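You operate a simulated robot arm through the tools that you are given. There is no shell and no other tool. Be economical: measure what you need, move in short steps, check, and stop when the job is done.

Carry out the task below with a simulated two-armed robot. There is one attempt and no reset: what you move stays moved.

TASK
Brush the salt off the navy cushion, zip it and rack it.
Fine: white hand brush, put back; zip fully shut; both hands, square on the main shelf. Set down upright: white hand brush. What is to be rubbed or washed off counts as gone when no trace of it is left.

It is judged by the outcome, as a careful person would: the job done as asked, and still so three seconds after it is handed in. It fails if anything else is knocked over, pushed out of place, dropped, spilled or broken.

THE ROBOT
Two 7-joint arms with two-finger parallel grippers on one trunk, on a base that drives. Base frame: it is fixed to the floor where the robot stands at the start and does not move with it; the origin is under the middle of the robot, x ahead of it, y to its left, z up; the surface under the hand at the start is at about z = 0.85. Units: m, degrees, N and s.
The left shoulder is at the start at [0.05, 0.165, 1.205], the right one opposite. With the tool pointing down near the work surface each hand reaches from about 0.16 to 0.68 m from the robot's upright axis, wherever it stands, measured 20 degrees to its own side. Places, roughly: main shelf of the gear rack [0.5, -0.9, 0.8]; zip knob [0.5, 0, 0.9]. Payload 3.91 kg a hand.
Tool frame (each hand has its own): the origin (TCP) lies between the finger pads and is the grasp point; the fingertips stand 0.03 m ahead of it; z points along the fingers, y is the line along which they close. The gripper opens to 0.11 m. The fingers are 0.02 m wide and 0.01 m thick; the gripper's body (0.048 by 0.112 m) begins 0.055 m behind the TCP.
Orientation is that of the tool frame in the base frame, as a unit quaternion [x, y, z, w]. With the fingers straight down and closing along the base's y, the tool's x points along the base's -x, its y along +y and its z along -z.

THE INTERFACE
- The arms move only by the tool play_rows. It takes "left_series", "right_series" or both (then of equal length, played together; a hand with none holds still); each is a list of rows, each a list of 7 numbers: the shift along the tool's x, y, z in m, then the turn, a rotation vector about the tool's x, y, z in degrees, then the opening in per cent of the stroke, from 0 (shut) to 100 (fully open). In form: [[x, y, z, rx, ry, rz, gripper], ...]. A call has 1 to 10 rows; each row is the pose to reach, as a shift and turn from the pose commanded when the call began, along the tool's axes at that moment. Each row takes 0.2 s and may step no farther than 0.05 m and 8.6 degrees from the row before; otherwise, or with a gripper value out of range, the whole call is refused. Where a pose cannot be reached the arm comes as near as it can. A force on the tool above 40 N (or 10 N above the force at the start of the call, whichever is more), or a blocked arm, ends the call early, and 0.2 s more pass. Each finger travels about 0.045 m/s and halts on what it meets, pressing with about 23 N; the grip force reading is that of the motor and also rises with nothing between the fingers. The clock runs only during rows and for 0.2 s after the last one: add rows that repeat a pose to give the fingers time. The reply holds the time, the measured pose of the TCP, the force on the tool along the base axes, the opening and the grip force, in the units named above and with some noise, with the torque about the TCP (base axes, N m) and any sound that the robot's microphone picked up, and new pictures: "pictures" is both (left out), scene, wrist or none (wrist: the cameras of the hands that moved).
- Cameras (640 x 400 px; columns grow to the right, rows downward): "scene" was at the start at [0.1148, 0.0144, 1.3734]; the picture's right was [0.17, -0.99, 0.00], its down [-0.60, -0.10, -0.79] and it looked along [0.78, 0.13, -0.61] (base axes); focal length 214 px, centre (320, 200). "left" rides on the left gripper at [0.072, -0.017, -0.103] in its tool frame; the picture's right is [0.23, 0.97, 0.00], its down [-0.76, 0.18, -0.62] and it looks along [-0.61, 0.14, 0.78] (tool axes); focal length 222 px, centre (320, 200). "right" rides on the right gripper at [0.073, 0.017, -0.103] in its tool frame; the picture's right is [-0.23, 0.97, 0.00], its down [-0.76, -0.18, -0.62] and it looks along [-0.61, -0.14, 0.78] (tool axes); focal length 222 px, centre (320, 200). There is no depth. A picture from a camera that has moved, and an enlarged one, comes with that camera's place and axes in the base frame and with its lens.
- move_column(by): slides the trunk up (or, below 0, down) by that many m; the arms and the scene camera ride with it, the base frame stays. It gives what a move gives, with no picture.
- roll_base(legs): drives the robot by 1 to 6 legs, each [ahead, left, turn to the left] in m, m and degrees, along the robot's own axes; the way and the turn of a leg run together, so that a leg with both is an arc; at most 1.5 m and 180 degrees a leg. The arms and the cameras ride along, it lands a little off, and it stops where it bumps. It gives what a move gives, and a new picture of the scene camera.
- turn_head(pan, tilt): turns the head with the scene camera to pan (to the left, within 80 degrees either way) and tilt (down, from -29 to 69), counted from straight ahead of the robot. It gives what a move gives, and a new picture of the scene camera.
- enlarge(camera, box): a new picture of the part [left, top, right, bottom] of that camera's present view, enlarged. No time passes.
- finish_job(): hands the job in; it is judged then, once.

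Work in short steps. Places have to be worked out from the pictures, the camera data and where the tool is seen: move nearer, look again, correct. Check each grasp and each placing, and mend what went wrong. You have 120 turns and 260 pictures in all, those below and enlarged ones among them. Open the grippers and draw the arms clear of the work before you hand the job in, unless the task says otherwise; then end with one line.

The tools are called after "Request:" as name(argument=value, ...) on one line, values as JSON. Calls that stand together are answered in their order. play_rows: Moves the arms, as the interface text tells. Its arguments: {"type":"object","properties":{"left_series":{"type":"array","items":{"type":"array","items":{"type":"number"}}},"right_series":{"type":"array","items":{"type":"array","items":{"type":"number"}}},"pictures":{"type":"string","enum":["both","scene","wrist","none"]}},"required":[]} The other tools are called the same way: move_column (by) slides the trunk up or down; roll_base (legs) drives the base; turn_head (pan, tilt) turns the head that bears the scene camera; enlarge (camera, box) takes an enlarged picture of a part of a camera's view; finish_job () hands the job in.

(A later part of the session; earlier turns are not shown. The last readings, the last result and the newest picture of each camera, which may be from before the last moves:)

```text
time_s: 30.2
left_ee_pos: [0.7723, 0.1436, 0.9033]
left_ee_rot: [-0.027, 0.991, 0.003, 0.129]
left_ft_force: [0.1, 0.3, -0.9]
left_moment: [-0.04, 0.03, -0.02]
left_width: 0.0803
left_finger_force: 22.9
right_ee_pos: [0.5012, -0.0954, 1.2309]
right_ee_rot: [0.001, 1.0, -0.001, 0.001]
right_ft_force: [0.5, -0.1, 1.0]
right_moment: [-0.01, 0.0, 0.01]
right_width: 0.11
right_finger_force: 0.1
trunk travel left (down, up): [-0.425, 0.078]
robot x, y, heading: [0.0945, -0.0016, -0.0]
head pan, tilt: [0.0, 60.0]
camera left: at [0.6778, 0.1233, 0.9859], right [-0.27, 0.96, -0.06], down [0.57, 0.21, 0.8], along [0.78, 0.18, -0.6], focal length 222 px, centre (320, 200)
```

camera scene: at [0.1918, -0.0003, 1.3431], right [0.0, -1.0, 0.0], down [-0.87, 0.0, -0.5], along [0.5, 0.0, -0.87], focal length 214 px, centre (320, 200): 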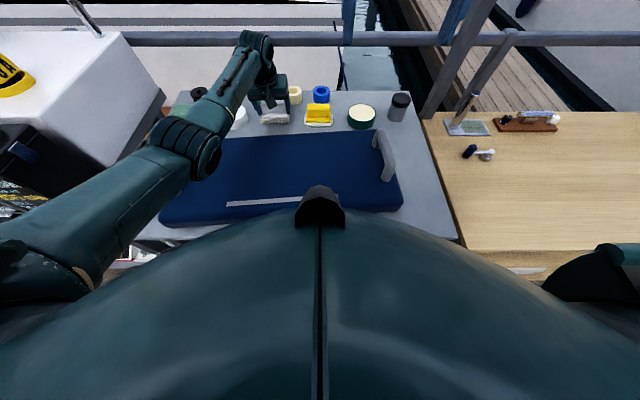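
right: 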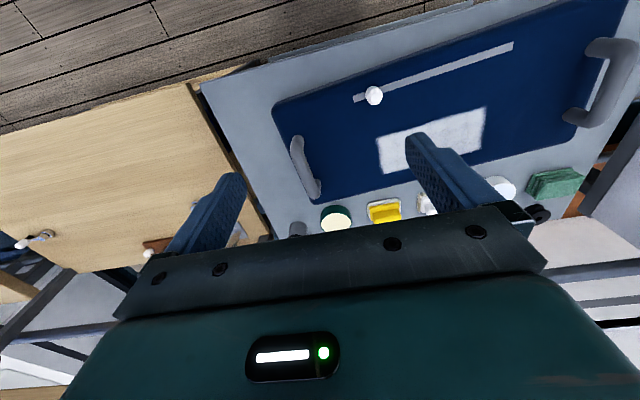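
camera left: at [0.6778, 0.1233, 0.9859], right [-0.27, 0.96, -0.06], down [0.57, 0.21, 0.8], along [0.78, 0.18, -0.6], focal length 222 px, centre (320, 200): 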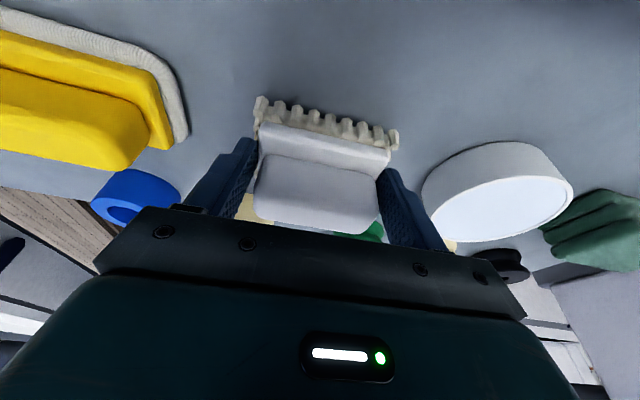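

Still no contact force; the brush slid up a little in the grip. I lower in 2 mm steps until I feel it.

Request:
play_rows(left_series=[[0.0005, 0, 0.0019, 0, 0, 0, 0], [0.001, 0, 0.0038, 0, 0, 0, 0], [0.001, 0, 0.0038, 0, 0, 0, 0]], pictures="none")

Request:
play_rows(left_series=[[0.0005, 0, 0.0019, 0, 0, 0, 0], [0.0005, 0, 0.0019, 0, 0, 0, 0]], pictures="wrist")

```text
time_s: 31.0
left_ee_pos: [0.7718, 0.1453, 0.9003]
left_ee_rot: [-0.027, 0.991, 0.003, 0.129]
left_ft_force: [-0.2, 0.8, -0.4]
left_moment: [-0.01, 0.0, -0.03]
left_width: 0.0801
left_finger_force: 23.0
right_ee_pos: [0.502, -0.0964, 1.2326]
right_ee_rot: [0.002, 1.0, 0.0, -0.001]
right_ft_force: [0.8, 0.4, 0.7]
right_moment: [0.01, -0.03, 0.0]
right_width: 0.1098
right_finger_force: 0.0
trunk travel left (down, up): [-0.425, 0.078]
robot x, y, heading: [0.0914, 0.0008, -0.1]
head pan, tilt: [0.0, 60.0]
```

```text
time_s: 31.6
left_ee_pos: [0.7731, 0.145, 0.898]
left_ee_rot: [-0.026, 0.991, 0.004, 0.128]
left_ft_force: [0.6, -0.2, -1.1]
left_moment: [0.03, -0.02, -0.02]
left_width: 0.0803
left_finger_force: 23.8
right_ee_pos: [0.5009, -0.0952, 1.2318]
right_ee_rot: [0.002, 1.0, 0.0, 0.0]
right_ft_force: [-0.6, 0.3, 0.1]
right_moment: [0.01, -0.01, 0.0]
right_width: 0.11
right_finger_force: 0.0
trunk travel left (down, up): [-0.425, 0.078]
robot x, y, heading: [0.092, -0.0014, -0.0]
head pan, tilt: [0.0, 60.0]
camera left: at [0.678, 0.1235, 0.9803], right [-0.27, 0.96, -0.06], down [0.57, 0.21, 0.8], along [0.78, 0.18, -0.6], focal length 222 px, centre (320, 200)
```

left: 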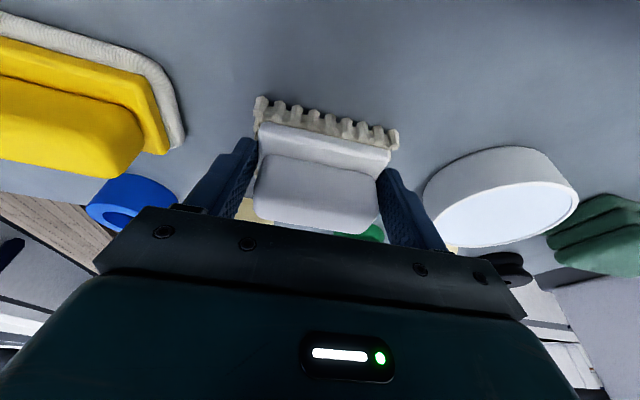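

Request:
play_rows(left_series=[[0.0005, 0, 0.0019, 0, 0, 0, 0], [0.0005, 0, 0.0019, 0, 0, 0, 0]], pictures="none")

Request:
play_rows(left_series=[[0.0005, 0, 0.0019, 0, 0, 0, 0], [0.0005, 0, 0.0019, 0, 0, 0, 0]], pictures="none")

```text
time_s: 32.2
left_ee_pos: [0.7715, 0.1443, 0.895]
left_ee_rot: [-0.027, 0.991, 0.003, 0.129]
left_ft_force: [0.0, 0.4, -1.1]
left_moment: [0.02, 0.0, -0.01]
left_width: 0.0805
left_finger_force: 22.6
right_ee_pos: [0.5019, -0.0938, 1.2314]
right_ee_rot: [0.002, 1.0, -0.001, 0.0]
right_ft_force: [-0.2, 0.6, 0.1]
right_moment: [-0.03, 0.01, -0.03]
right_width: 0.11
right_finger_force: 0.0
trunk travel left (down, up): [-0.425, 0.078]
robot x, y, heading: [0.0961, 0.0015, -0.3]
head pan, tilt: [0.0, 60.0]
```

```text
time_s: 32.8
left_ee_pos: [0.7725, 0.145, 0.8946]
left_ee_rot: [-0.026, 0.991, 0.003, 0.129]
left_ft_force: [-0.1, 0.7, 3.5]
left_moment: [0.15, 0.07, 0.03]
left_width: 0.0802
left_finger_force: 23.1
right_ee_pos: [0.5019, -0.0939, 1.2329]
right_ee_rot: [0.001, 1.0, 0.0, 0.0]
right_ft_force: [0.4, -0.2, -0.6]
right_moment: [0.03, 0.02, 0.03]
right_width: 0.1098
right_finger_force: 0.0
trunk travel left (down, up): [-0.425, 0.078]
robot x, y, heading: [0.0992, 0.0004, 0.1]
head pan, tilt: [0.0, 60.0]
```

Contact at 3.5 N. I open fully, then withdraw straight up.

Request:
play_rows(left_series=[[0, 0, 0, 0, 0, 0, 100], [0, 0, 0, 0, 0, 0, 100], [0, 0, 0, 0, 0, 0, 100], [0, 0, 0, 0, 0, 0, 100], [-0.0065, 0, -0.0242, 0, 0, 0, 100], [-0.013, 0, -0.0483, 0, 0, 0, 100], [-0.0259, 0, -0.0966, 0, 0, 0, 100], [0.01, 0, -0.108, 0, 0, 0, 100]], pictures="wrist")

```text
time_s: 34.6
left_ee_pos: [0.7359, 0.1437, 0.9967]
left_ee_rot: [-0.027, 0.991, 0.003, 0.129]
left_ft_force: [0.6, -0.5, 1.6]
left_moment: [0.01, -0.01, -0.03]
left_width: 0.1101
left_finger_force: 0.1
right_ee_pos: [0.5021, -0.095, 1.2316]
right_ee_rot: [0.002, 1.0, 0.001, 0.001]
right_ft_force: [1.2, 0.0, -0.8]
right_moment: [0.03, 0.02, 0.0]
right_width: 0.1102
right_finger_force: 0.0
trunk travel left (down, up): [-0.425, 0.078]
robot x, y, heading: [0.0947, 0.0034, 0.1]
head pan, tilt: [0.0, 60.0]
camera left: at [0.641, 0.1217, 1.0779], right [-0.27, 0.96, -0.06], down [0.57, 0.21, 0.8], along [0.78, 0.18, -0.6], focal length 222 px, centre (320, 200)
```

left: 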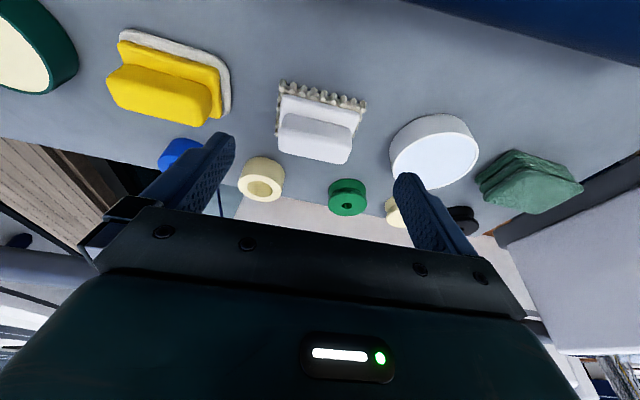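

The brush stands upright at its old place. Now the zip: I look at it with the right wrist camera.

Request:
enlarge(camera="right", box=[300, 0, 640, 210])

Request:
turn_head(pan=-20, tilt=50)

```text
1.88 times, centred on (470, 105) of right
camera zoom: at [0.43, -0.0774, 1.3354], right [0.23, 0.97, 0.0], down [0.76, -0.18, 0.62], along [0.61, -0.14, -0.78], focal length 418 px, centre (38, 379)
```

zoom: 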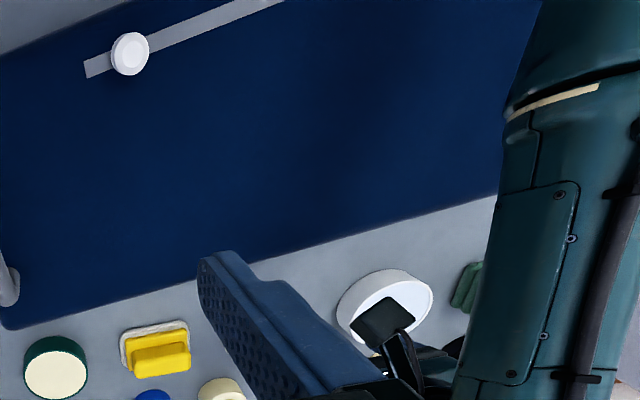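

```text
time_s: 35.4
left_ee_pos: [0.7346, 0.1436, 0.9963]
left_ee_rot: [-0.026, 0.991, 0.003, 0.128]
left_ft_force: [0.4, -0.1, 0.8]
left_moment: [0.02, -0.02, -0.02]
left_width: 0.1101
left_finger_force: 0.1
right_ee_pos: [0.501, -0.0952, 1.2305]
right_ee_rot: [0.002, 1.0, 0.0, 0.001]
right_ft_force: [0.4, 0.3, -1.1]
right_moment: [0.03, 0.01, -0.02]
right_width: 0.1099
right_finger_force: 0.0
trunk travel left (down, up): [-0.425, 0.078]
robot x, y, heading: [0.0911, 0.0028, -0.0]
head pan, tilt: [-20.0, 50.0]
camera scene: at [0.1972, -0.0266, 1.3556], right [-0.34, -0.94, 0.0], down [-0.72, 0.26, -0.64], along [0.6, -0.22, -0.77], focal length 214 px, centre (320, 200)
```

scene: 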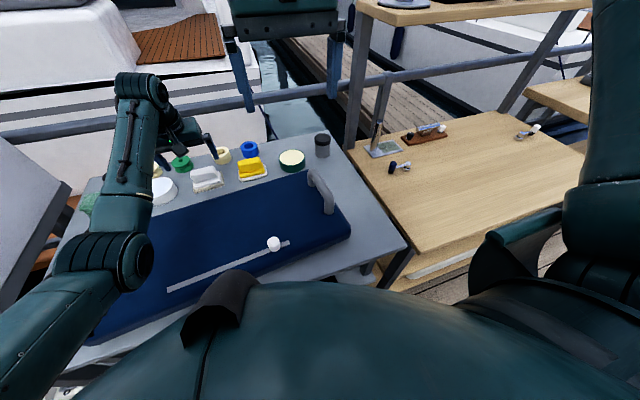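

The knob sits at about (0.453, -0.008), 2.5 cm from the rail's right end; the rail runs to (0.434, 0.217). Shutting means dragging it to the left. I move the right hand aside and bring the left hand upright over the knob.

Request:
play_rows(right_series=[[0, -0.03, 0, 0, 0, 0, 100], [0, -0.06, 0, 0, 0, 0, 100], [0, -0.09, 0, 0, 0, 0, 100], [0, -0.12, 0, 0, 0, 0, 100], [0, -0.15, 0, 0, 0, 0, 100], [0, -0.18, 0, 0, 0, 0, 100], [0, -0.21, 0, 0, 0, 0, 100], [0, -0.24, 0, 0, 0, 0, 100], [0, -0.24, 0, 0, 0, 0, 100]], left_series=[[0.0, 0, -0.04, 0, 0, 0, 100], [0.031, -0.017, -0.06, 0, 2, -0.4, 100], [0.063, -0.034, -0.075, 0, 4, -0.8, 100], [0.094, -0.051, -0.09, 0, 6, -1.2, 100], [0.126, -0.067, -0.105, 0, 8, -1.6, 100], [0.157, -0.084, -0.12, 0, 10, -2, 100], [0.189, -0.101, -0.136, 0, 12, -2.4, 100], [0.22, -0.118, -0.152, 0, 14, -2.7, 100], [0.2516, -0.1347, -0.171, 0, 15, -2.7, 100]], pictures="wrist")

```text
time_s: 37.4
left_ee_pos: [0.4547, -0.0073, 1.0974]
left_ee_rot: [-0.051, 0.999, -0.002, -0.002]
left_ft_force: [-0.6, 0.0, 0.2]
left_moment: [0.04, 0.0, -0.01]
left_width: 0.1098
left_finger_force: 0.1
right_ee_pos: [0.5015, -0.3353, 1.2312]
right_ee_rot: [0.001, 1.0, 0.0, 0.001]
right_ft_force: [0.1, 0.4, 0.1]
right_moment: [0.0, 0.01, -0.01]
right_width: 0.1103
right_finger_force: 0.1
trunk travel left (down, up): [-0.425, 0.078]
robot x, y, heading: [0.0946, -0.001, -0.0]
head pan, tilt: [-20.0, 50.0]
camera right: at [0.4295, -0.3187, 1.3353], right [0.23, 0.97, 0.0], down [0.76, -0.18, 0.62], along [0.61, -0.14, -0.78], focal length 222 px, centre (320, 200)
camera left: at [0.3862, -0.03, 1.2015], right [-0.32, 0.95, 0.0], down [0.74, 0.26, 0.62], along [0.59, 0.2, -0.78], focal length 222 px, centre (320, 200)
```

right: 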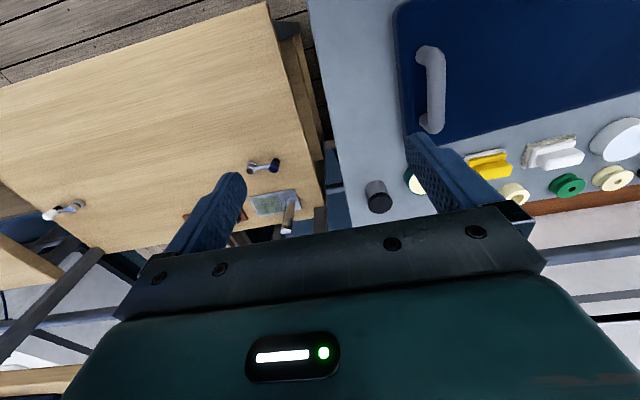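
left: 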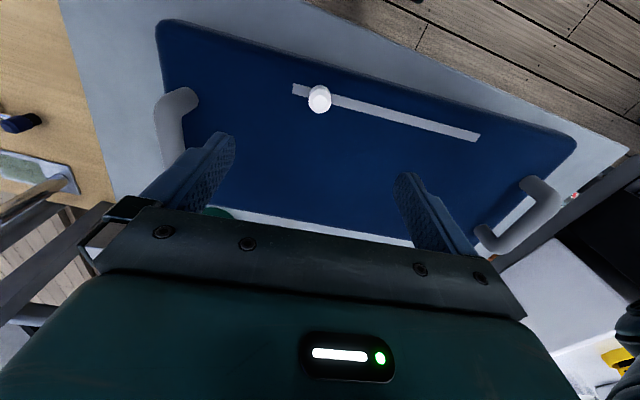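

The knob is at (0.452, -0.009). I descend around it with fingers spread along the rail, to TCP z≈0.94.

Request:
play_rows(left_series=[[0.001, -0.001, 0.04, 0, 0, 0, 60], [0.002, -0.0017, 0.08, 0, 0, 0, 60], [0.0032, -0.0017, 0.12, 0, 0, 0, 60], [0.0032, -0.0017, 0.14, 0, 0, 0, 60], [0.0032, -0.0017, 0.155, 0, 0, 0, 60], [0.0032, -0.0017, 0.157, 0, 0, 0, 60]], pictures="both")

```text
time_s: 38.8
left_ee_pos: [0.4532, -0.0094, 0.9389]
left_ee_rot: [-0.051, 0.999, -0.003, -0.001]
left_ft_force: [0.2, -0.7, -0.8]
left_moment: [0.0, 0.02, -0.01]
left_width: 0.0659
left_finger_force: 0.0
right_ee_pos: [0.5015, -0.3358, 1.2321]
right_ee_rot: [0.002, 1.0, -0.001, -0.001]
right_ft_force: [-0.5, -0.6, 0.2]
right_moment: [-0.01, 0.01, -0.02]
right_width: 0.1102
right_finger_force: 0.0
trunk travel left (down, up): [-0.425, 0.078]
robot x, y, heading: [0.0941, 0.0002, -0.1]
head pan, tilt: [-20.0, 50.0]
camera scene: at [0.1972, -0.0267, 1.3556], right [-0.34, -0.94, 0.0], down [-0.72, 0.26, -0.64], along [0.6, -0.22, -0.77], focal length 214 px, centre (320, 200)
camera left: at [0.3835, -0.0329, 1.044], right [-0.32, 0.95, 0.0], down [0.74, 0.26, 0.62], along [0.59, 0.2, -0.79], focal length 222 px, centre (320, 200)
```

scene: 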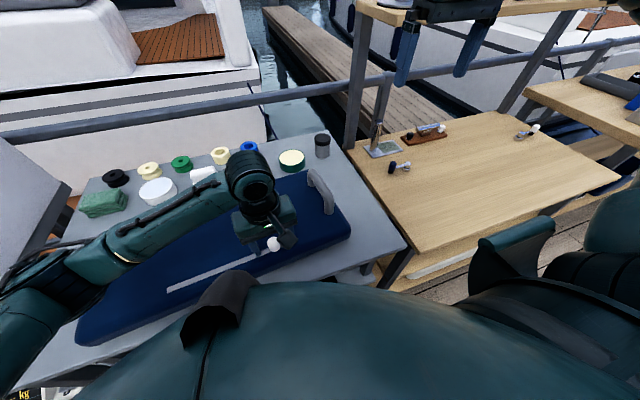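
left: 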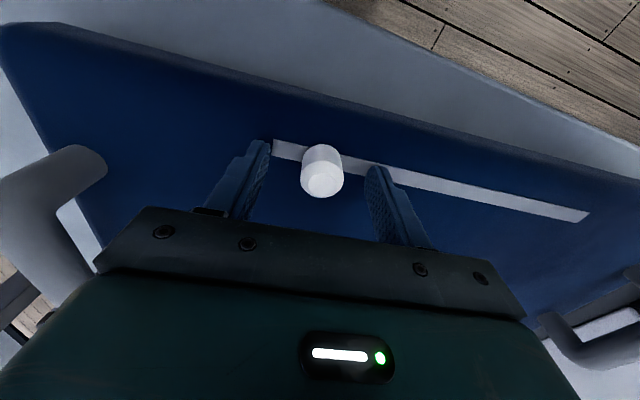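

The knob sits centred between the fingers. I close on it.

Request:
play_rows(left_series=[[0, 0, 0, 0, 0, 0, 0], [0, 0, 0, 0, 0, 0, 0], [0, 0, 0, 0, 0, 0, 0], [0, 0, 0, 0, 0, 0, 0]], pictures="wrist")

```text
time_s: 39.8
left_ee_pos: [0.4521, -0.0097, 0.9403]
left_ee_rot: [-0.05, 0.999, -0.003, -0.002]
left_ft_force: [-0.5, -0.1, -0.3]
left_moment: [0.38, 0.06, 0.02]
left_width: 0.0248
left_finger_force: 22.2
right_ee_pos: [0.501, -0.3341, 1.2315]
right_ee_rot: [0.001, 1.0, 0.0, 0.001]
right_ft_force: [-0.1, 0.2, -0.3]
right_moment: [0.01, 0.01, -0.02]
right_width: 0.1098
right_finger_force: 0.0
trunk travel left (down, up): [-0.425, 0.078]
robot x, y, heading: [0.0965, 0.0002, -0.2]
head pan, tilt: [-20.0, 50.0]
camera left: at [0.3834, -0.0329, 1.0442], right [-0.32, 0.95, 0.0], down [0.74, 0.26, 0.62], along [0.59, 0.2, -0.79], focal length 222 px, centre (320, 200)
```

left: 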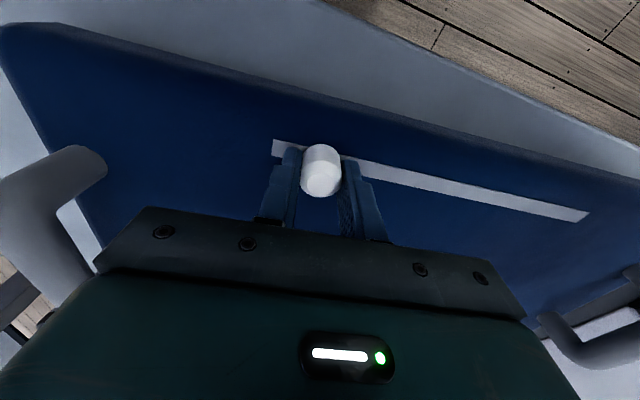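

Gripped (0.025). I drag 6 cm to the left along the rail and check the forces.

Request:
play_rows(left_series=[[0, 0.015, 0, 0, 0, 0, 0], [0, 0.03, 0, 0, 0, 0, 0], [0, 0.045, 0, 0, 0, 0, 0], [0, 0.06, 0, 0, 0, 0, 0]], pictures="wrist")

```text
time_s: 40.8
left_ee_pos: [0.4471, 0.0505, 0.94]
left_ee_rot: [-0.051, 0.999, -0.003, -0.002]
left_ft_force: [4.7, 0.5, 0.4]
left_moment: [0.28, 0.13, 0.05]
left_width: 0.0251
left_finger_force: 22.8
right_ee_pos: [0.5022, -0.3347, 1.231]
right_ee_rot: [0.002, 1.0, 0.0, -0.001]
right_ft_force: [-0.2, -0.6, -0.1]
right_moment: [0.02, 0.0, 0.01]
right_width: 0.11
right_finger_force: 0.0
trunk travel left (down, up): [-0.425, 0.078]
robot x, y, heading: [0.0925, 0.0017, 0.2]
head pan, tilt: [-20.0, 50.0]
camera left: at [0.3782, 0.027, 1.0441], right [-0.33, 0.95, 0.0], down [0.74, 0.26, 0.62], along [0.59, 0.2, -0.78], focal length 222 px, centre (320, 200)
```

left: 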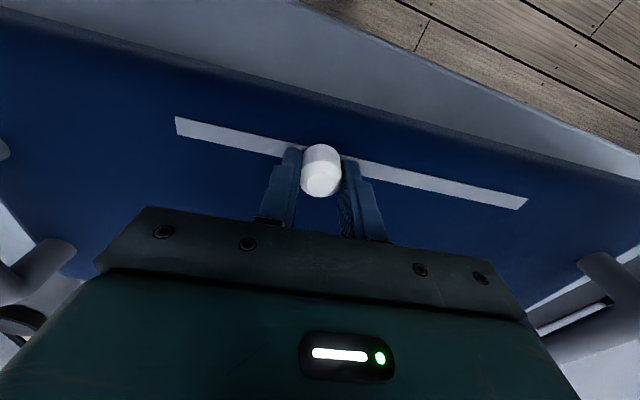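

It slides. Correcting the direction a hair, I continue toward the left end.

Request:
play_rows(left_series=[[-0.001, 0.015, 0, 0, 0, 0, 0], [-0.0015, 0.03, 0, 0, 0, 0, 0], [-0.0018, 0.045, 0, 0, 0, 0, 0], [-0.002, 0.06, 0, 0, 0, 0, 0], [-0.0022, 0.075, 0, 0, 0, 0, 0], [-0.0024, 0.09, 0, 0, 0, 0, 0], [-0.0026, 0.105, 0, 0, 0, 0, 0], [-0.0028, 0.115, 0, 0, 0, 0, 0]], pictures="wrist")

```text
time_s: 42.6
left_ee_pos: [0.4378, 0.1646, 0.939]
left_ee_rot: [-0.051, 0.999, -0.003, -0.001]
left_ft_force: [3.7, 0.7, 9.0]
left_moment: [0.4, -0.07, 0.01]
left_width: 0.0252
left_finger_force: 23.9
right_ee_pos: [0.5006, -0.3357, 1.2315]
right_ee_rot: [0.002, 1.0, 0.0, 0.001]
right_ft_force: [0.0, 0.4, 1.2]
right_moment: [-0.01, 0.0, 0.03]
right_width: 0.1102
right_finger_force: 0.1
trunk travel left (down, up): [-0.425, 0.078]
robot x, y, heading: [0.0956, 0.0004, -0.0]
head pan, tilt: [-20.0, 50.0]
camera left: at [0.3682, 0.1418, 1.044], right [-0.32, 0.95, 0.0], down [0.74, 0.26, 0.62], along [0.59, 0.2, -0.78], focal length 222 px, centre (320, 200)
```

left: 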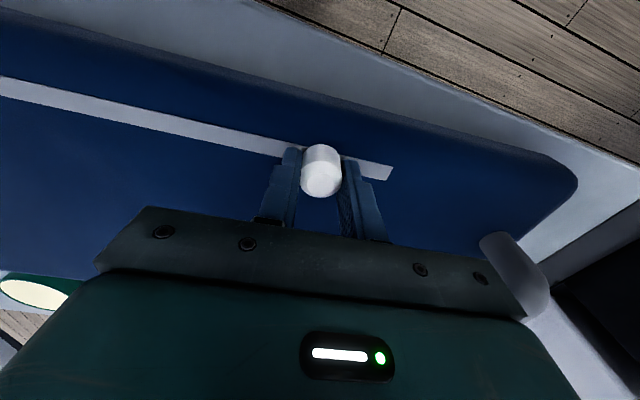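

Nearly at the end; about 1–1.5 cm more until the mirror-image stop. I creep on in 3 mm steps to feel the stop.

Request:
play_rows(left_series=[[-0.0005, 0.004, -0.0005, 0, 0, 0, 0], [-0.0005, 0.008, -0.0005, 0, 0, 0, 0], [-0.0007, 0.011, -0.0005, 0, 0, 0, 0], [-0.0007, 0.014, -0.0005, 0, 0, 0, 0], [-0.001, 0.017, -0.0005, 0, 0, 0, 0], [-0.001, 0.02, -0.0005, 0, 0, 0, 0]], pictures="wrist")

```text
time_s: 44.0
left_ee_pos: [0.435, 0.1839, 0.9393]
left_ee_rot: [-0.051, 0.999, -0.003, -0.002]
left_ft_force: [-0.3, -0.4, 8.1]
left_moment: [0.33, 0.15, -0.03]
left_width: 0.025
left_finger_force: 23.1
right_ee_pos: [0.5013, -0.3355, 1.2318]
right_ee_rot: [0.002, 1.0, 0.0, 0.0]
right_ft_force: [0.5, 0.7, -0.4]
right_moment: [-0.01, 0.03, 0.03]
right_width: 0.11
right_finger_force: 0.0
trunk travel left (down, up): [-0.425, 0.078]
robot x, y, heading: [0.0933, -0.0014, -0.0]
head pan, tilt: [-20.0, 50.0]
camera left: at [0.3667, 0.1615, 1.044], right [-0.32, 0.95, 0.0], down [0.74, 0.26, 0.62], along [0.59, 0.2, -0.79], focal length 222 px, centre (320, 200)
```

left: 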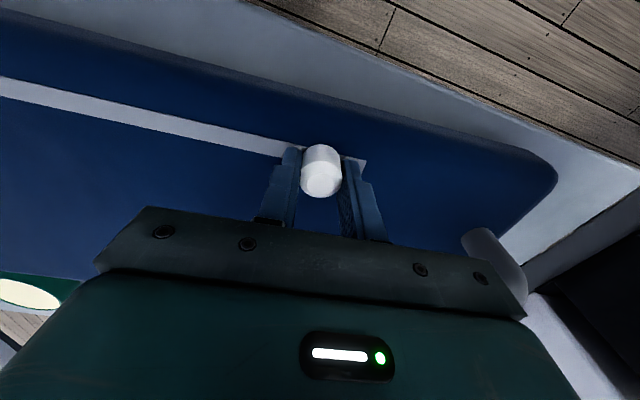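

Now as near to the left end as it began from the right one, but no stop felt yet. I creep on.

Request:
play_rows(left_series=[[0, 0.003, 0, 0, 0, 0, 0], [0, 0.006, 0, 0, 0, 0, 0], [0, 0.009, 0, 0, 0, 0, 0], [0, 0.012, 0, 0, 0, 0, 0]], pictures="wrist")

```text
time_s: 45.0
left_ee_pos: [0.4348, 0.1959, 0.9392]
left_ee_rot: [-0.05, 0.999, -0.002, -0.002]
left_ft_force: [-1.0, -1.8, 7.0]
left_moment: [0.34, 0.08, -0.01]
left_width: 0.0251
left_finger_force: 22.9
right_ee_pos: [0.5002, -0.336, 1.2312]
right_ee_rot: [0.002, 1.0, -0.001, 0.0]
right_ft_force: [0.1, 0.0, 0.3]
right_moment: [-0.01, 0.01, 0.0]
right_width: 0.11
right_finger_force: 0.1
trunk travel left (down, up): [-0.425, 0.078]
robot x, y, heading: [0.0937, -0.0001, 0.1]
head pan, tilt: [-20.0, 50.0]
camera left: at [0.3657, 0.1734, 1.044], right [-0.32, 0.95, 0.0], down [0.74, 0.26, 0.62], along [0.59, 0.2, -0.78], focal length 222 px, centre (320, 200)
```

left: 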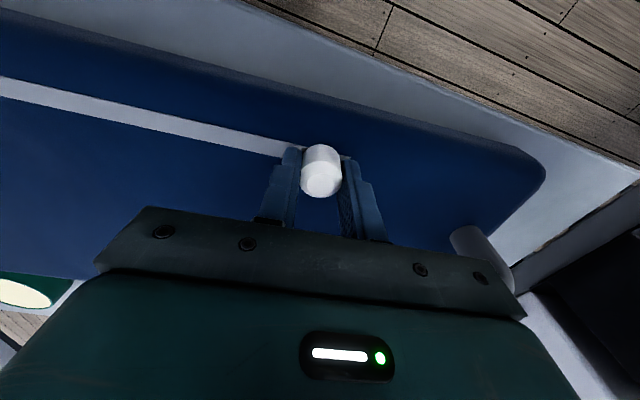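

Request:
play_rows(left_series=[[0, 0.003, 0, 0, 0, 0, 0], [0, 0.006, 0, 0, 0, 0, 0], [0, 0.009, 0, 0, 0, 0, 0], [0, 0.012, 0, 0, 0, 0, 0]], pictures="wrist")

```text
time_s: 46.0
left_ee_pos: [0.4354, 0.2069, 0.9391]
left_ee_rot: [-0.05, 0.999, -0.003, -0.002]
left_ft_force: [1.2, -7.0, 6.2]
left_moment: [0.29, 0.11, 0.03]
left_width: 0.0249
left_finger_force: 22.5
right_ee_pos: [0.5012, -0.3353, 1.2312]
right_ee_rot: [0.002, 1.0, 0.001, 0.0]
right_ft_force: [0.5, 0.2, 0.0]
right_moment: [0.01, 0.01, -0.03]
right_width: 0.11
right_finger_force: 0.1
trunk travel left (down, up): [-0.425, 0.078]
robot x, y, heading: [0.0953, -0.0002, -0.1]
head pan, tilt: [-20.0, 50.0]
camera left: at [0.3651, 0.185, 1.0437], right [-0.32, 0.95, 0.0], down [0.74, 0.26, 0.62], along [0.59, 0.2, -0.78], focal length 222 px, centre (320, 200)
```

left: 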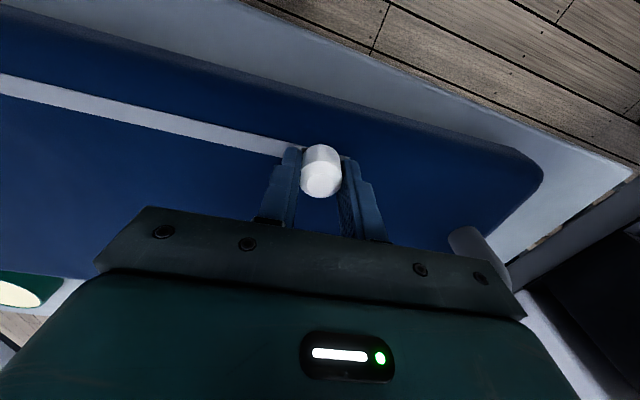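

The knob is at its stop (the cushion itself began to follow by a few mm). The zip is shut; I open the fingers and lift away, then inspect.

Request:
play_rows(left_series=[[0, 0, 0, 0, 0, 0, 50], [0, 0, 0, 0, 0, 0, 50], [0, 0, 0, 0, 0, 0, 50], [0, 0, -0.03, 0, 0, 0, 50], [0, 0, -0.07, 0, 0, 0, 80], [0, 0, -0.11, 0, 0, 0, 100], [0, 0, -0.15, 0, 0, 0, 100], [0, 0, -0.19, 0, 0, 0, 100]], pictures="both")

Request:
enlarge(camera="left", box=[100, 0, 500, 250])

```text
time_s: 47.8
left_ee_pos: [0.4338, 0.2097, 1.1302]
left_ee_rot: [-0.05, 0.999, -0.003, -0.003]
left_ft_force: [-0.1, -0.7, 0.3]
left_moment: [0.03, 0.0, 0.02]
left_width: 0.1101
left_finger_force: 0.0
right_ee_pos: [0.5011, -0.3354, 1.2329]
right_ee_rot: [0.001, 1.0, 0.0, 0.0]
right_ft_force: [-1.1, 0.3, 0.1]
right_moment: [0.0, -0.01, 0.04]
right_width: 0.1099
right_finger_force: 0.1
trunk travel left (down, up): [-0.425, 0.078]
robot x, y, heading: [0.0955, -0.002, -0.0]
head pan, tilt: [-20.0, 50.0]
camera scene: at [0.197, -0.027, 1.3556], right [-0.34, -0.94, 0.0], down [-0.72, 0.26, -0.64], along [0.6, -0.22, -0.77], focal length 214 px, centre (320, 200)
camera left: at [0.3653, 0.1861, 1.2347], right [-0.32, 0.95, 0.0], down [0.74, 0.26, 0.62], along [0.59, 0.2, -0.79], focal length 222 px, centre (320, 200)
```

scene: 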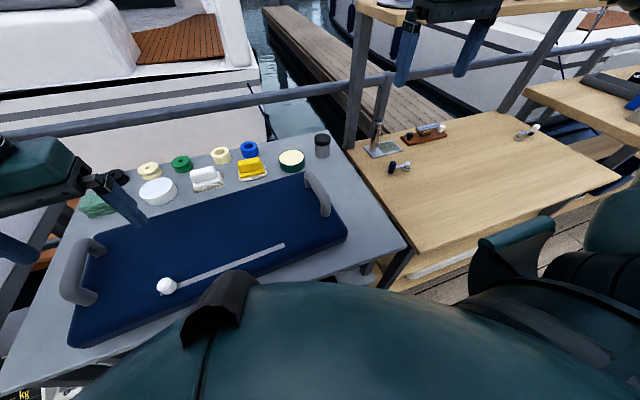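
left: 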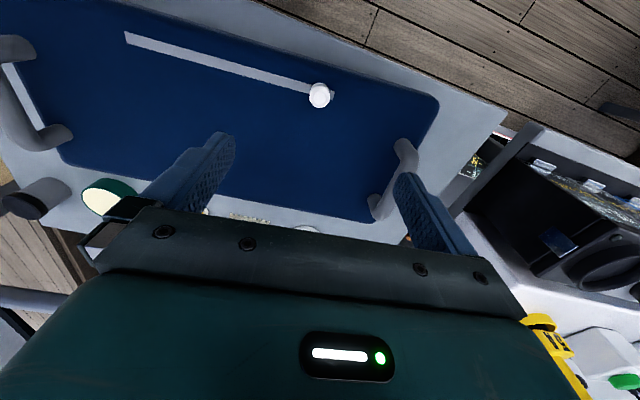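

```text
1.60 times, centred on (300, 125) of left
camera zoom: at [0.3653, 0.1861, 1.2347], right [-0.32, 0.95, 0.0], down [0.74, 0.26, 0.62], along [0.59, 0.2, -0.79], focal length 355 px, centre (352, 320)
```

zoom: 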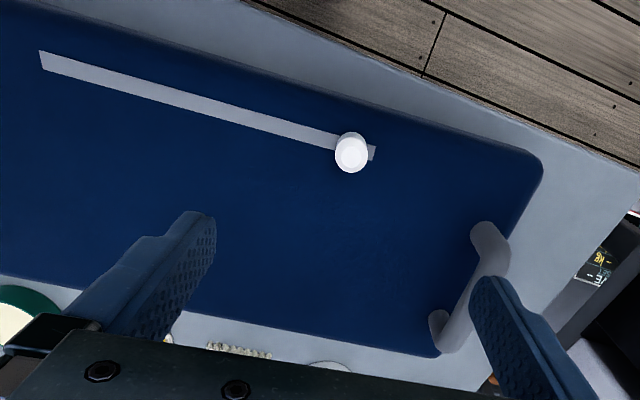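

The zip is at its left stop. Now the handles: I bring each hand above its handle for a close look.

Request:
play_rows(left_series=[[-0.017, 0.03, 0.006, 0, 0, 0, 100], [-0.034, 0.06, 0.012, 0, 0, 0, 100], [-0.051, 0.09, 0.018, 0, 0, 0, 100], [-0.068, 0.12, 0.024, 0, 0, 0, 100], [-0.085, 0.142, 0.03, 0, 0, 0, 100], [-0.085, 0.142, 0.03, 0, 0, 0, 100]], right_series=[[-0.006, 0.035, 0.025, 0, 0, -1, 100], [-0.012, 0.07, 0.05, 0, 0, -2, 100], [-0.018, 0.105, 0.075, 0, 0, -3, 100], [-0.024, 0.14, 0.1, 0, 0, -4, 100], [-0.03, 0.175, 0.13, 0, 0, -5, 100], [-0.03, 0.175, 0.13, 0, 0, -5, 100]], pictures="both")

```text
time_s: 49.2
left_ee_pos: [0.5023, 0.3603, 1.0987]
left_ee_rot: [-0.05, 0.999, -0.003, -0.001]
left_ft_force: [0.0, -0.6, -0.2]
left_moment: [-0.02, 0.0, 0.02]
left_width: 0.11
left_finger_force: 0.1
right_ee_pos: [0.5317, -0.1607, 1.1024]
right_ee_rot: [-0.043, 0.999, 0.0, 0.001]
right_ft_force: [0.2, -0.1, 0.0]
right_moment: [0.0, -0.01, -0.01]
right_width: 0.1097
right_finger_force: 0.1
trunk travel left (down, up): [-0.425, 0.078]
robot x, y, heading: [0.0958, -0.0038, 0.1]
head pan, tilt: [-20.0, 50.0]
camera scene: at [0.1968, -0.0272, 1.3557], right [-0.34, -0.94, 0.0], down [-0.72, 0.26, -0.64], along [0.6, -0.22, -0.77], focal length 214 px, centre (320, 200)
camera right: at [0.4587, -0.1495, 1.2051], right [0.15, 0.99, 0.0], down [0.77, -0.11, 0.62], along [0.62, -0.09, -0.78], focal length 222 px, centre (320, 200)
camera left: at [0.4348, 0.3366, 1.2036], right [-0.32, 0.95, 0.0], down [0.74, 0.26, 0.62], along [0.59, 0.2, -0.78], focal length 222 px, centre (320, 200)
```

scene: 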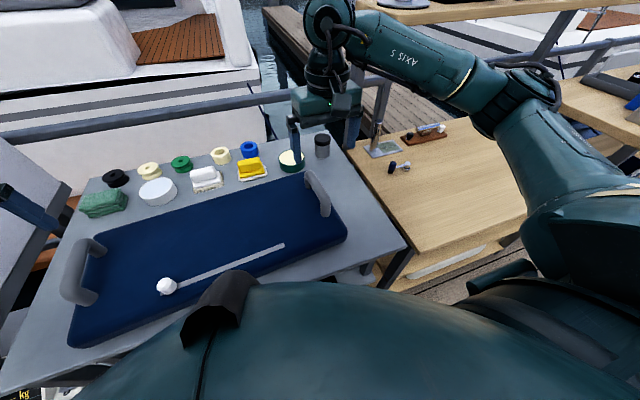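
right: 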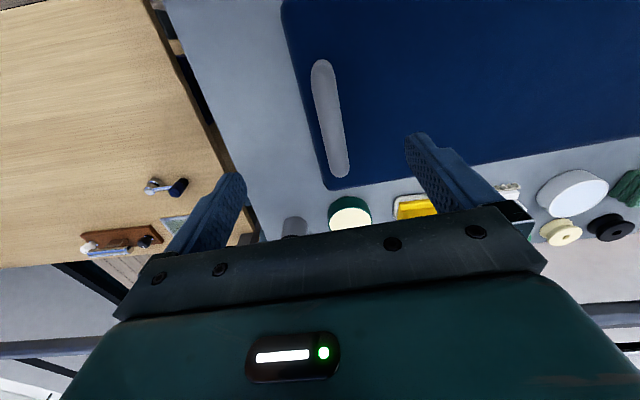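
left: 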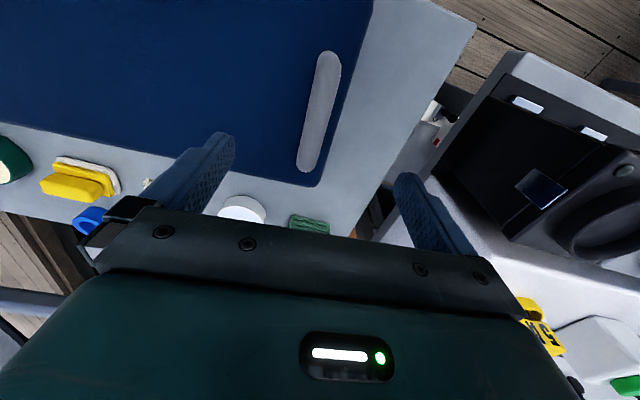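

Both handle bars are seen from above: tops at z≈0.96, left bar centre (0.507, 0.357), right (0.540, -0.149). I lower both hands to just above the bars and check alignment.

Request:
play_rows(left_series=[[-0.002, -0.002, 0.03, 0, 0, 0, 100], [-0.0047, -0.0035, 0.06, 0, 0, 0, 100], [-0.0047, -0.0035, 0.09, 0, 0, 0, 100], [-0.0047, -0.0035, 0.09, 0, 0, 0, 100]], right_series=[[-0.004, 0.005, 0.03, 0, 0, 0, 100], [-0.009, 0.011, 0.06, 0, 0, 0, 100], [-0.009, 0.011, 0.093, 0, 0, 0, 100], [-0.009, 0.011, 0.093, 0, 0, 0, 100]], pictures="wrist")

```text
time_s: 50.2
left_ee_pos: [0.5087, 0.3558, 1.0079]
left_ee_rot: [-0.049, 0.999, -0.003, -0.002]
left_ft_force: [0.1, 0.6, -0.3]
left_moment: [0.0, -0.02, -0.01]
left_width: 0.1099
left_finger_force: 0.0
right_ee_pos: [0.5382, -0.1488, 1.0085]
right_ee_rot: [-0.042, 0.999, 0.001, 0.0]
right_ft_force: [-0.8, -0.4, 0.5]
right_moment: [0.0, 0.01, 0.01]
right_width: 0.1099
right_finger_force: 0.1
trunk travel left (down, up): [-0.425, 0.078]
robot x, y, heading: [0.0992, -0.0006, 0.1]
head pan, tilt: [-20.0, 50.0]
camera right: at [0.4652, -0.138, 1.1116], right [0.14, 0.99, 0.0], down [0.77, -0.11, 0.62], along [0.62, -0.09, -0.78], focal length 222 px, centre (320, 200)
camera left: at [0.4406, 0.3328, 1.1122], right [-0.32, 0.95, 0.0], down [0.74, 0.26, 0.62], along [0.59, 0.2, -0.78], focal length 222 px, centre (320, 200)
```

right: 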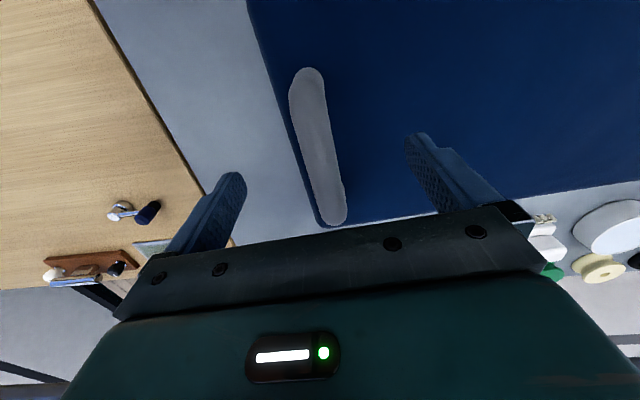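
left: 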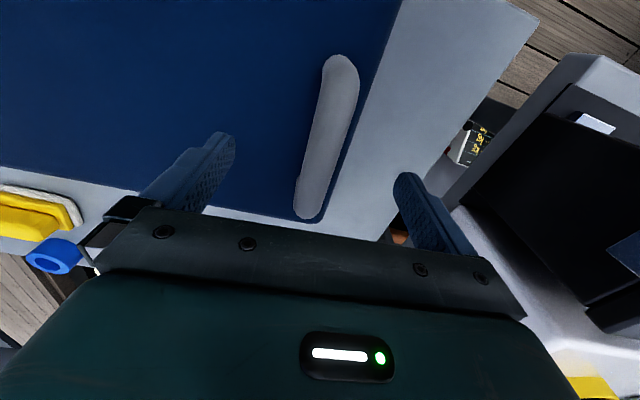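

Both bars lie centred between the fingers. I lower the final 6.3 cm (left hand 8 mm back) and close both.

Request:
play_rows(left_series=[[0.004, 0.001, 0.02, 0, 0, 0, 100], [0.008, 0.002, 0.045, 0, 0, 0, 100], [0.008, 0.002, 0.063, 0, 0, 0, 100], [0.008, 0.002, 0.063, 0, 0, 0, 100]], right_series=[[0, 0.001, 0.02, 0, 0, 0, 100], [0, 0.001, 0.045, 0, 0, 0, 100], [0, 0.001, 0.063, 0, 0, 0, 100], [0, 0.001, 0.063, 0, 0, 0, 100]], pictures="wrist")

```text
time_s: 51.2
left_ee_pos: [0.5012, 0.3575, 0.9458]
left_ee_rot: [-0.05, 0.999, -0.003, -0.002]
left_ft_force: [-0.1, 0.0, 0.0]
left_moment: [-0.01, 0.01, 0.02]
left_width: 0.1102
left_finger_force: 0.0
right_ee_pos: [0.5393, -0.1471, 0.9455]
right_ee_rot: [-0.042, 0.999, -0.001, 0.0]
right_ft_force: [-0.6, 0.5, -0.3]
right_moment: [-0.02, -0.03, 0.0]
right_width: 0.1098
right_finger_force: 0.0
trunk travel left (down, up): [-0.425, 0.078]
robot x, y, heading: [0.0936, -0.0029, 0.0]
head pan, tilt: [-20.0, 50.0]
camera right: at [0.4662, -0.137, 1.0488], right [0.15, 0.99, 0.0], down [0.77, -0.11, 0.62], along [0.62, -0.09, -0.78], focal length 222 px, centre (320, 200)
camera left: at [0.4319, 0.3335, 1.0492], right [-0.32, 0.95, -0.01], down [0.74, 0.26, 0.62], along [0.59, 0.2, -0.78], focal length 222 px, centre (320, 200)
```

right: 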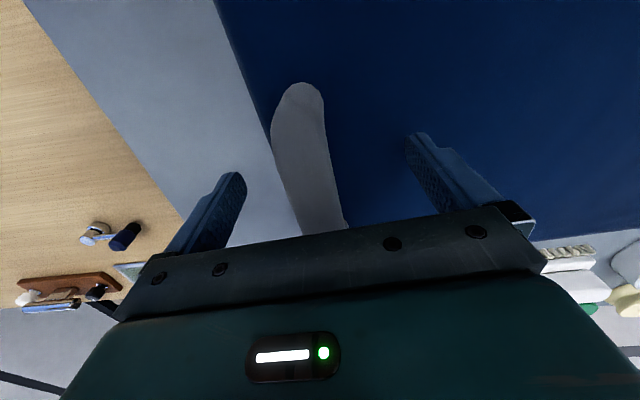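
left: 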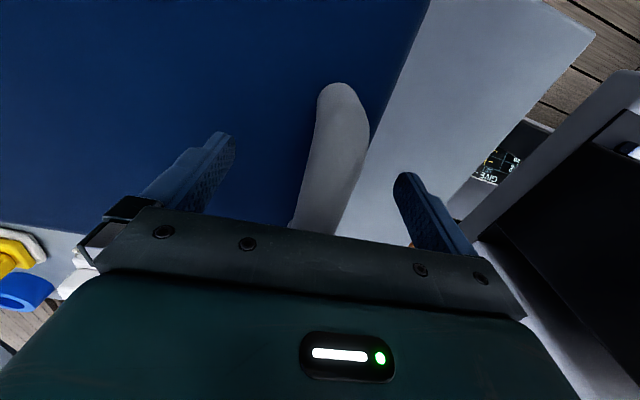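

Request:
play_rows(left_series=[[0, 0, 0, 0, 0, 0, 0], [0, 0, 0, 0, 0, 0, 0], [0, 0, 0, 0, 0, 0, 0], [0, 0, 0, 0, 0, 0, 0], [0, 0, 0, 0, 0, 0, 0], [0, 0, 0, 0, 0, 0, 0]], right_series=[[0, 0, 0, 0, 0, 0, 0], [0, 0, 0, 0, 0, 0, 0], [0, 0, 0, 0, 0, 0, 0], [0, 0, 0, 0, 0, 0, 0], [0, 0, 0, 0, 0, 0, 0], [0, 0, 0, 0, 0, 0, 0]], pictures="wrist")

```text
time_s: 52.6
left_ee_pos: [0.501, 0.3574, 0.9443]
left_ee_rot: [-0.05, 0.999, -0.001, -0.002]
left_ft_force: [0.5, 15.4, 0.3]
left_moment: [-0.16, -0.16, -0.43]
left_width: 0.0259
left_finger_force: 22.6
right_ee_pos: [0.5385, -0.1505, 0.9464]
right_ee_rot: [-0.039, 0.999, -0.003, -0.001]
right_ft_force: [-1.4, -19.5, 3.4]
right_moment: [0.14, 0.1, -0.12]
right_width: 0.0256
right_finger_force: 22.6
trunk travel left (down, up): [-0.425, 0.078]
robot x, y, heading: [0.0936, -0.0007, 0.3]
head pan, tilt: [-20.0, 50.0]
camera right: at [0.4667, -0.1387, 1.0489], right [0.15, 0.99, -0.01], down [0.77, -0.11, 0.62], along [0.62, -0.1, -0.78], focal length 222 px, centre (320, 200)
camera left: at [0.4319, 0.3343, 1.0493], right [-0.33, 0.95, 0.0], down [0.74, 0.26, 0.62], along [0.59, 0.2, -0.78], focal length 222 px, centre (320, 200)
```

right: 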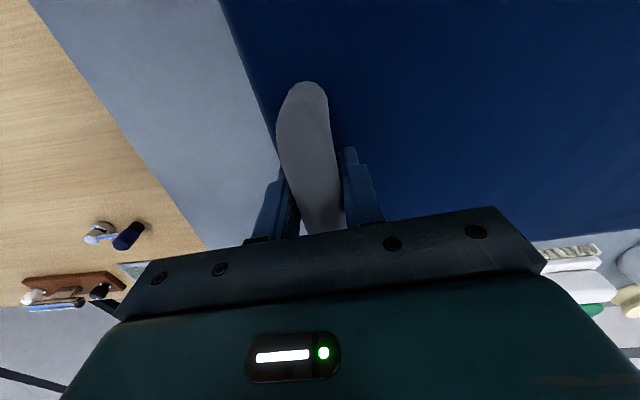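
left: 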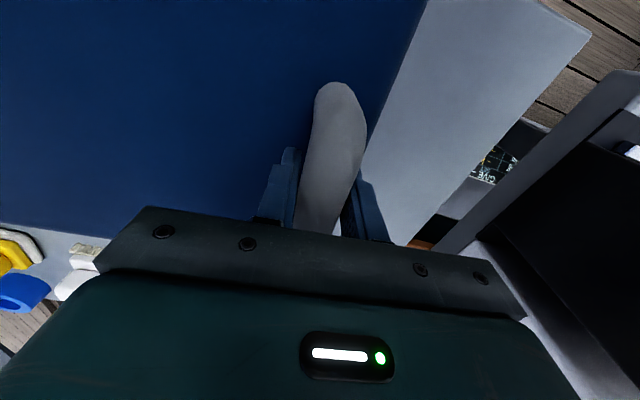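

Both handles gripped (0.026). The hands are stressed ~17 N against each other in y, so I relax them outward 2 mm, then lift 2 cm together.

Request:
play_rows(left_series=[[0, 0.0015, 0, 0, 0, 0, 0], [0, 0.0015, -0.005, 0, 0, 0, 0], [0, 0.0015, -0.01, 0, 0, 0, 0], [0, 0.0015, -0.015, 0, 0, 0, 0], [0, 0.0015, -0.02, 0, 0, 0, 0], [0, 0.0015, -0.02, 0, 0, 0, 0]], right_series=[[0, -0.0025, 0, 0, 0, 0, 0], [0, -0.0025, -0.005, 0, 0, 0, 0], [0, -0.0025, -0.01, 0, 0, 0, 0], [0, -0.0025, -0.015, 0, 0, 0, 0], [0, -0.0025, -0.02, 0, 0, 0, 0], [0, -0.0025, -0.02, 0, 0, 0, 0]], pictures="scene")

```text
time_s: 54.0
left_ee_pos: [0.5015, 0.3593, 0.964]
left_ee_rot: [-0.049, 0.999, -0.003, -0.003]
left_ft_force: [-1.7, 10.8, -6.8]
left_moment: [-0.13, 0.14, -0.51]
left_width: 0.0258
left_finger_force: 22.5
right_ee_pos: [0.5411, -0.1496, 0.9655]
right_ee_rot: [-0.041, 0.999, 0.0, -0.001]
right_ft_force: [2.4, -11.0, -6.1]
right_moment: [0.04, 0.07, -0.31]
right_width: 0.0256
right_finger_force: 23.3
trunk travel left (down, up): [-0.425, 0.078]
robot x, y, heading: [0.0925, -0.0004, -0.2]
head pan, tilt: [-20.0, 50.0]
camera scene: at [0.1982, -0.0264, 1.3555], right [-0.34, -0.94, 0.0], down [-0.72, 0.26, -0.64], along [0.6, -0.22, -0.77], focal length 214 px, centre (320, 200)
```

scene: 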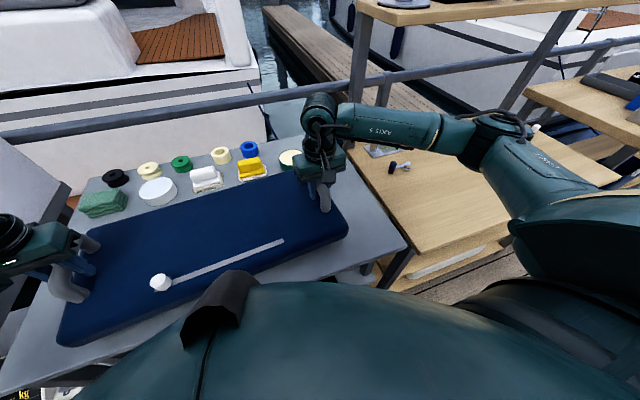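

Lifted: about 13 N total. I relax 2 mm more, lift another 10 cm, and turn the cushion about 4.5° to be square with the base frame.

Request:
play_rows(left_series=[[0, 0.0015, -0.015, 0, 0, 0, 0], [-0.004, 0.001, -0.03, 0, 0, 1, 0], [-0.008, 0.001, -0.045, 0, 0, 2, 0], [-0.012, 0.001, -0.06, 0, 0, 3, 0], [-0.016, 0.001, -0.08, 0, 0, 3.7, 0], [-0.02, 0.001, -0.1, 0, 0, 4.5, 0], [-0.02, 0.001, -0.1, 0, 0, 4.5, 0]], right_series=[[0, -0.0015, -0.015, 0, 0, 0, 0], [0.004, -0.0015, -0.03, 0, 0, 1, 0], [0.008, -0.001, -0.045, 0, 0, 2, 0], [0.012, -0.001, -0.06, 0, 0, 3, 0], [0.016, -0.001, -0.08, 0, 0, 3.7, 0], [0.02, -0.001, -0.1, 0, 0, 4.5, 0], [0.02, -0.001, -0.1, 0, 0, 4.5, 0]], pictures="scene")

```text
time_s: 55.6
left_ee_pos: [0.5219, 0.3603, 1.0637]
left_ee_rot: [-0.008, 1.0, -0.005, -0.002]
left_ft_force: [-1.8, -28.5, -5.7]
left_moment: [0.33, -0.09, -0.6]
left_width: 0.0256
left_finger_force: 22.8
right_ee_pos: [0.5202, -0.1488, 1.0649]
right_ee_rot: [-0.005, 1.0, 0.003, 0.001]
right_ft_force: [1.7, 28.8, -6.7]
right_moment: [-0.38, 0.31, -0.41]
right_width: 0.0259
right_finger_force: 23.0
trunk travel left (down, up): [-0.425, 0.078]
robot x, y, heading: [0.0955, 0.0003, -0.2]
head pan, tilt: [-20.0, 50.0]
camera scene: at [0.1984, -0.0264, 1.3555], right [-0.34, -0.94, 0.0], down [-0.72, 0.26, -0.64], along [0.6, -0.22, -0.77], focal length 214 px, centre (320, 200)
```

scene: 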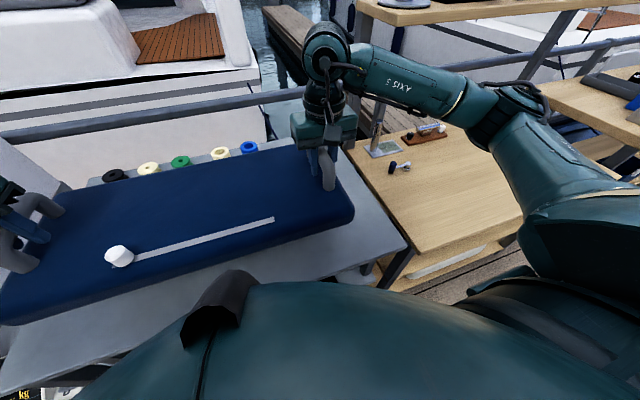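

Now the hands pull outward by 28 N; I bring each in by 2 mm.

Request:
play_rows(left_series=[[0, -0.001, 0, 0, 0, 0, 0], [0, -0.0018, 0, 0, 0, 0, 0], [0, -0.0018, 0, 0, 0, 0, 0]], right_series=[[0, 0.001, 0, 0, 0, 0, 0], [0, 0.0018, 0, 0, 0, 0, 0], [0, 0.0018, 0, 0, 0, 0, 0]], pictures="none")

```text
time_s: 56.4
left_ee_pos: [0.522, 0.3592, 1.065]
left_ee_rot: [-0.01, 1.0, -0.004, -0.002]
left_ft_force: [-0.6, -19.1, -6.8]
left_moment: [0.22, 0.17, -0.44]
left_width: 0.0261
left_finger_force: 23.1
right_ee_pos: [0.5203, -0.151, 1.0661]
right_ee_rot: [-0.002, 1.0, 0.0, 0.0]
right_ft_force: [0.7, 20.6, -5.2]
right_moment: [-0.15, 0.11, -0.17]
right_width: 0.0256
right_finger_force: 23.2
trunk travel left (down, up): [-0.425, 0.078]
robot x, y, heading: [0.1, -0.002, -0.2]
head pan, tilt: [-20.0, 50.0]
```

Request:
play_rows(left_series=[[0, -0.0018, 0, 0, 0, 0, 0], [0, -0.0035, 0, 0, 0, 0, 0], [0, -0.0035, 0, 0, 0, 0, 0]], right_series=[[0, 0.0018, 0, 0, 0, 0, 0], [0, 0.0035, 0, 0, 0, 0, 0], [0, 0.0035, 0, 0, 0, 0, 0]], pictures="wrist")

```text
time_s: 57.2
left_ee_pos: [0.5217, 0.3598, 1.0648]
left_ee_rot: [-0.016, 1.0, 0.001, -0.003]
left_ft_force: [0.3, 24.5, -6.9]
left_moment: [-0.21, 0.18, -0.49]
left_width: 0.0263
left_finger_force: 23.0
right_ee_pos: [0.5223, -0.1501, 1.0644]
right_ee_rot: [0.001, 1.0, -0.004, -0.001]
right_ft_force: [0.2, -23.6, -5.5]
right_moment: [0.3, -0.04, 0.14]
right_width: 0.0258
right_finger_force: 23.1
trunk travel left (down, up): [-0.425, 0.078]
robot x, y, heading: [0.0948, 0.0007, -0.1]
head pan, tilt: [-20.0, 50.0]
camera right: at [0.4499, -0.132, 1.1683], right [0.23, 0.97, -0.01], down [0.76, -0.17, 0.62], along [0.6, -0.15, -0.78], focal length 222 px, centre (320, 200)
camera left: at [0.4515, 0.341, 1.1692], right [-0.26, 0.97, 0.0], down [0.76, 0.2, 0.62], along [0.6, 0.16, -0.79], focal length 222 px, centre (320, 200)
```

right: 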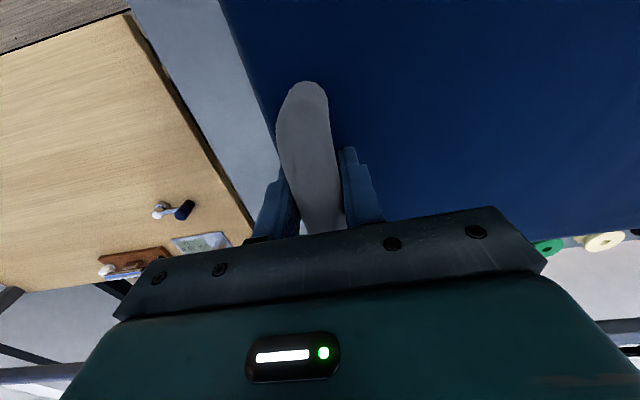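
left: 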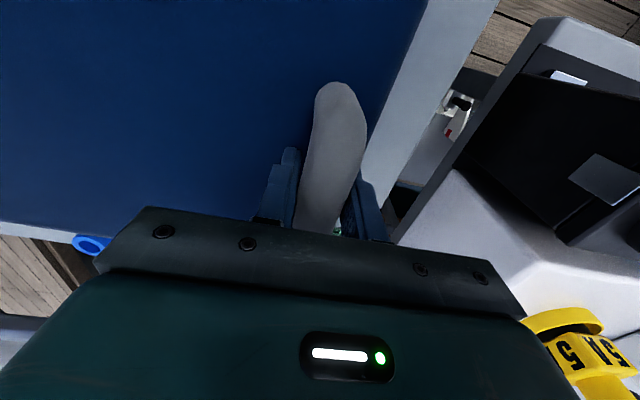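

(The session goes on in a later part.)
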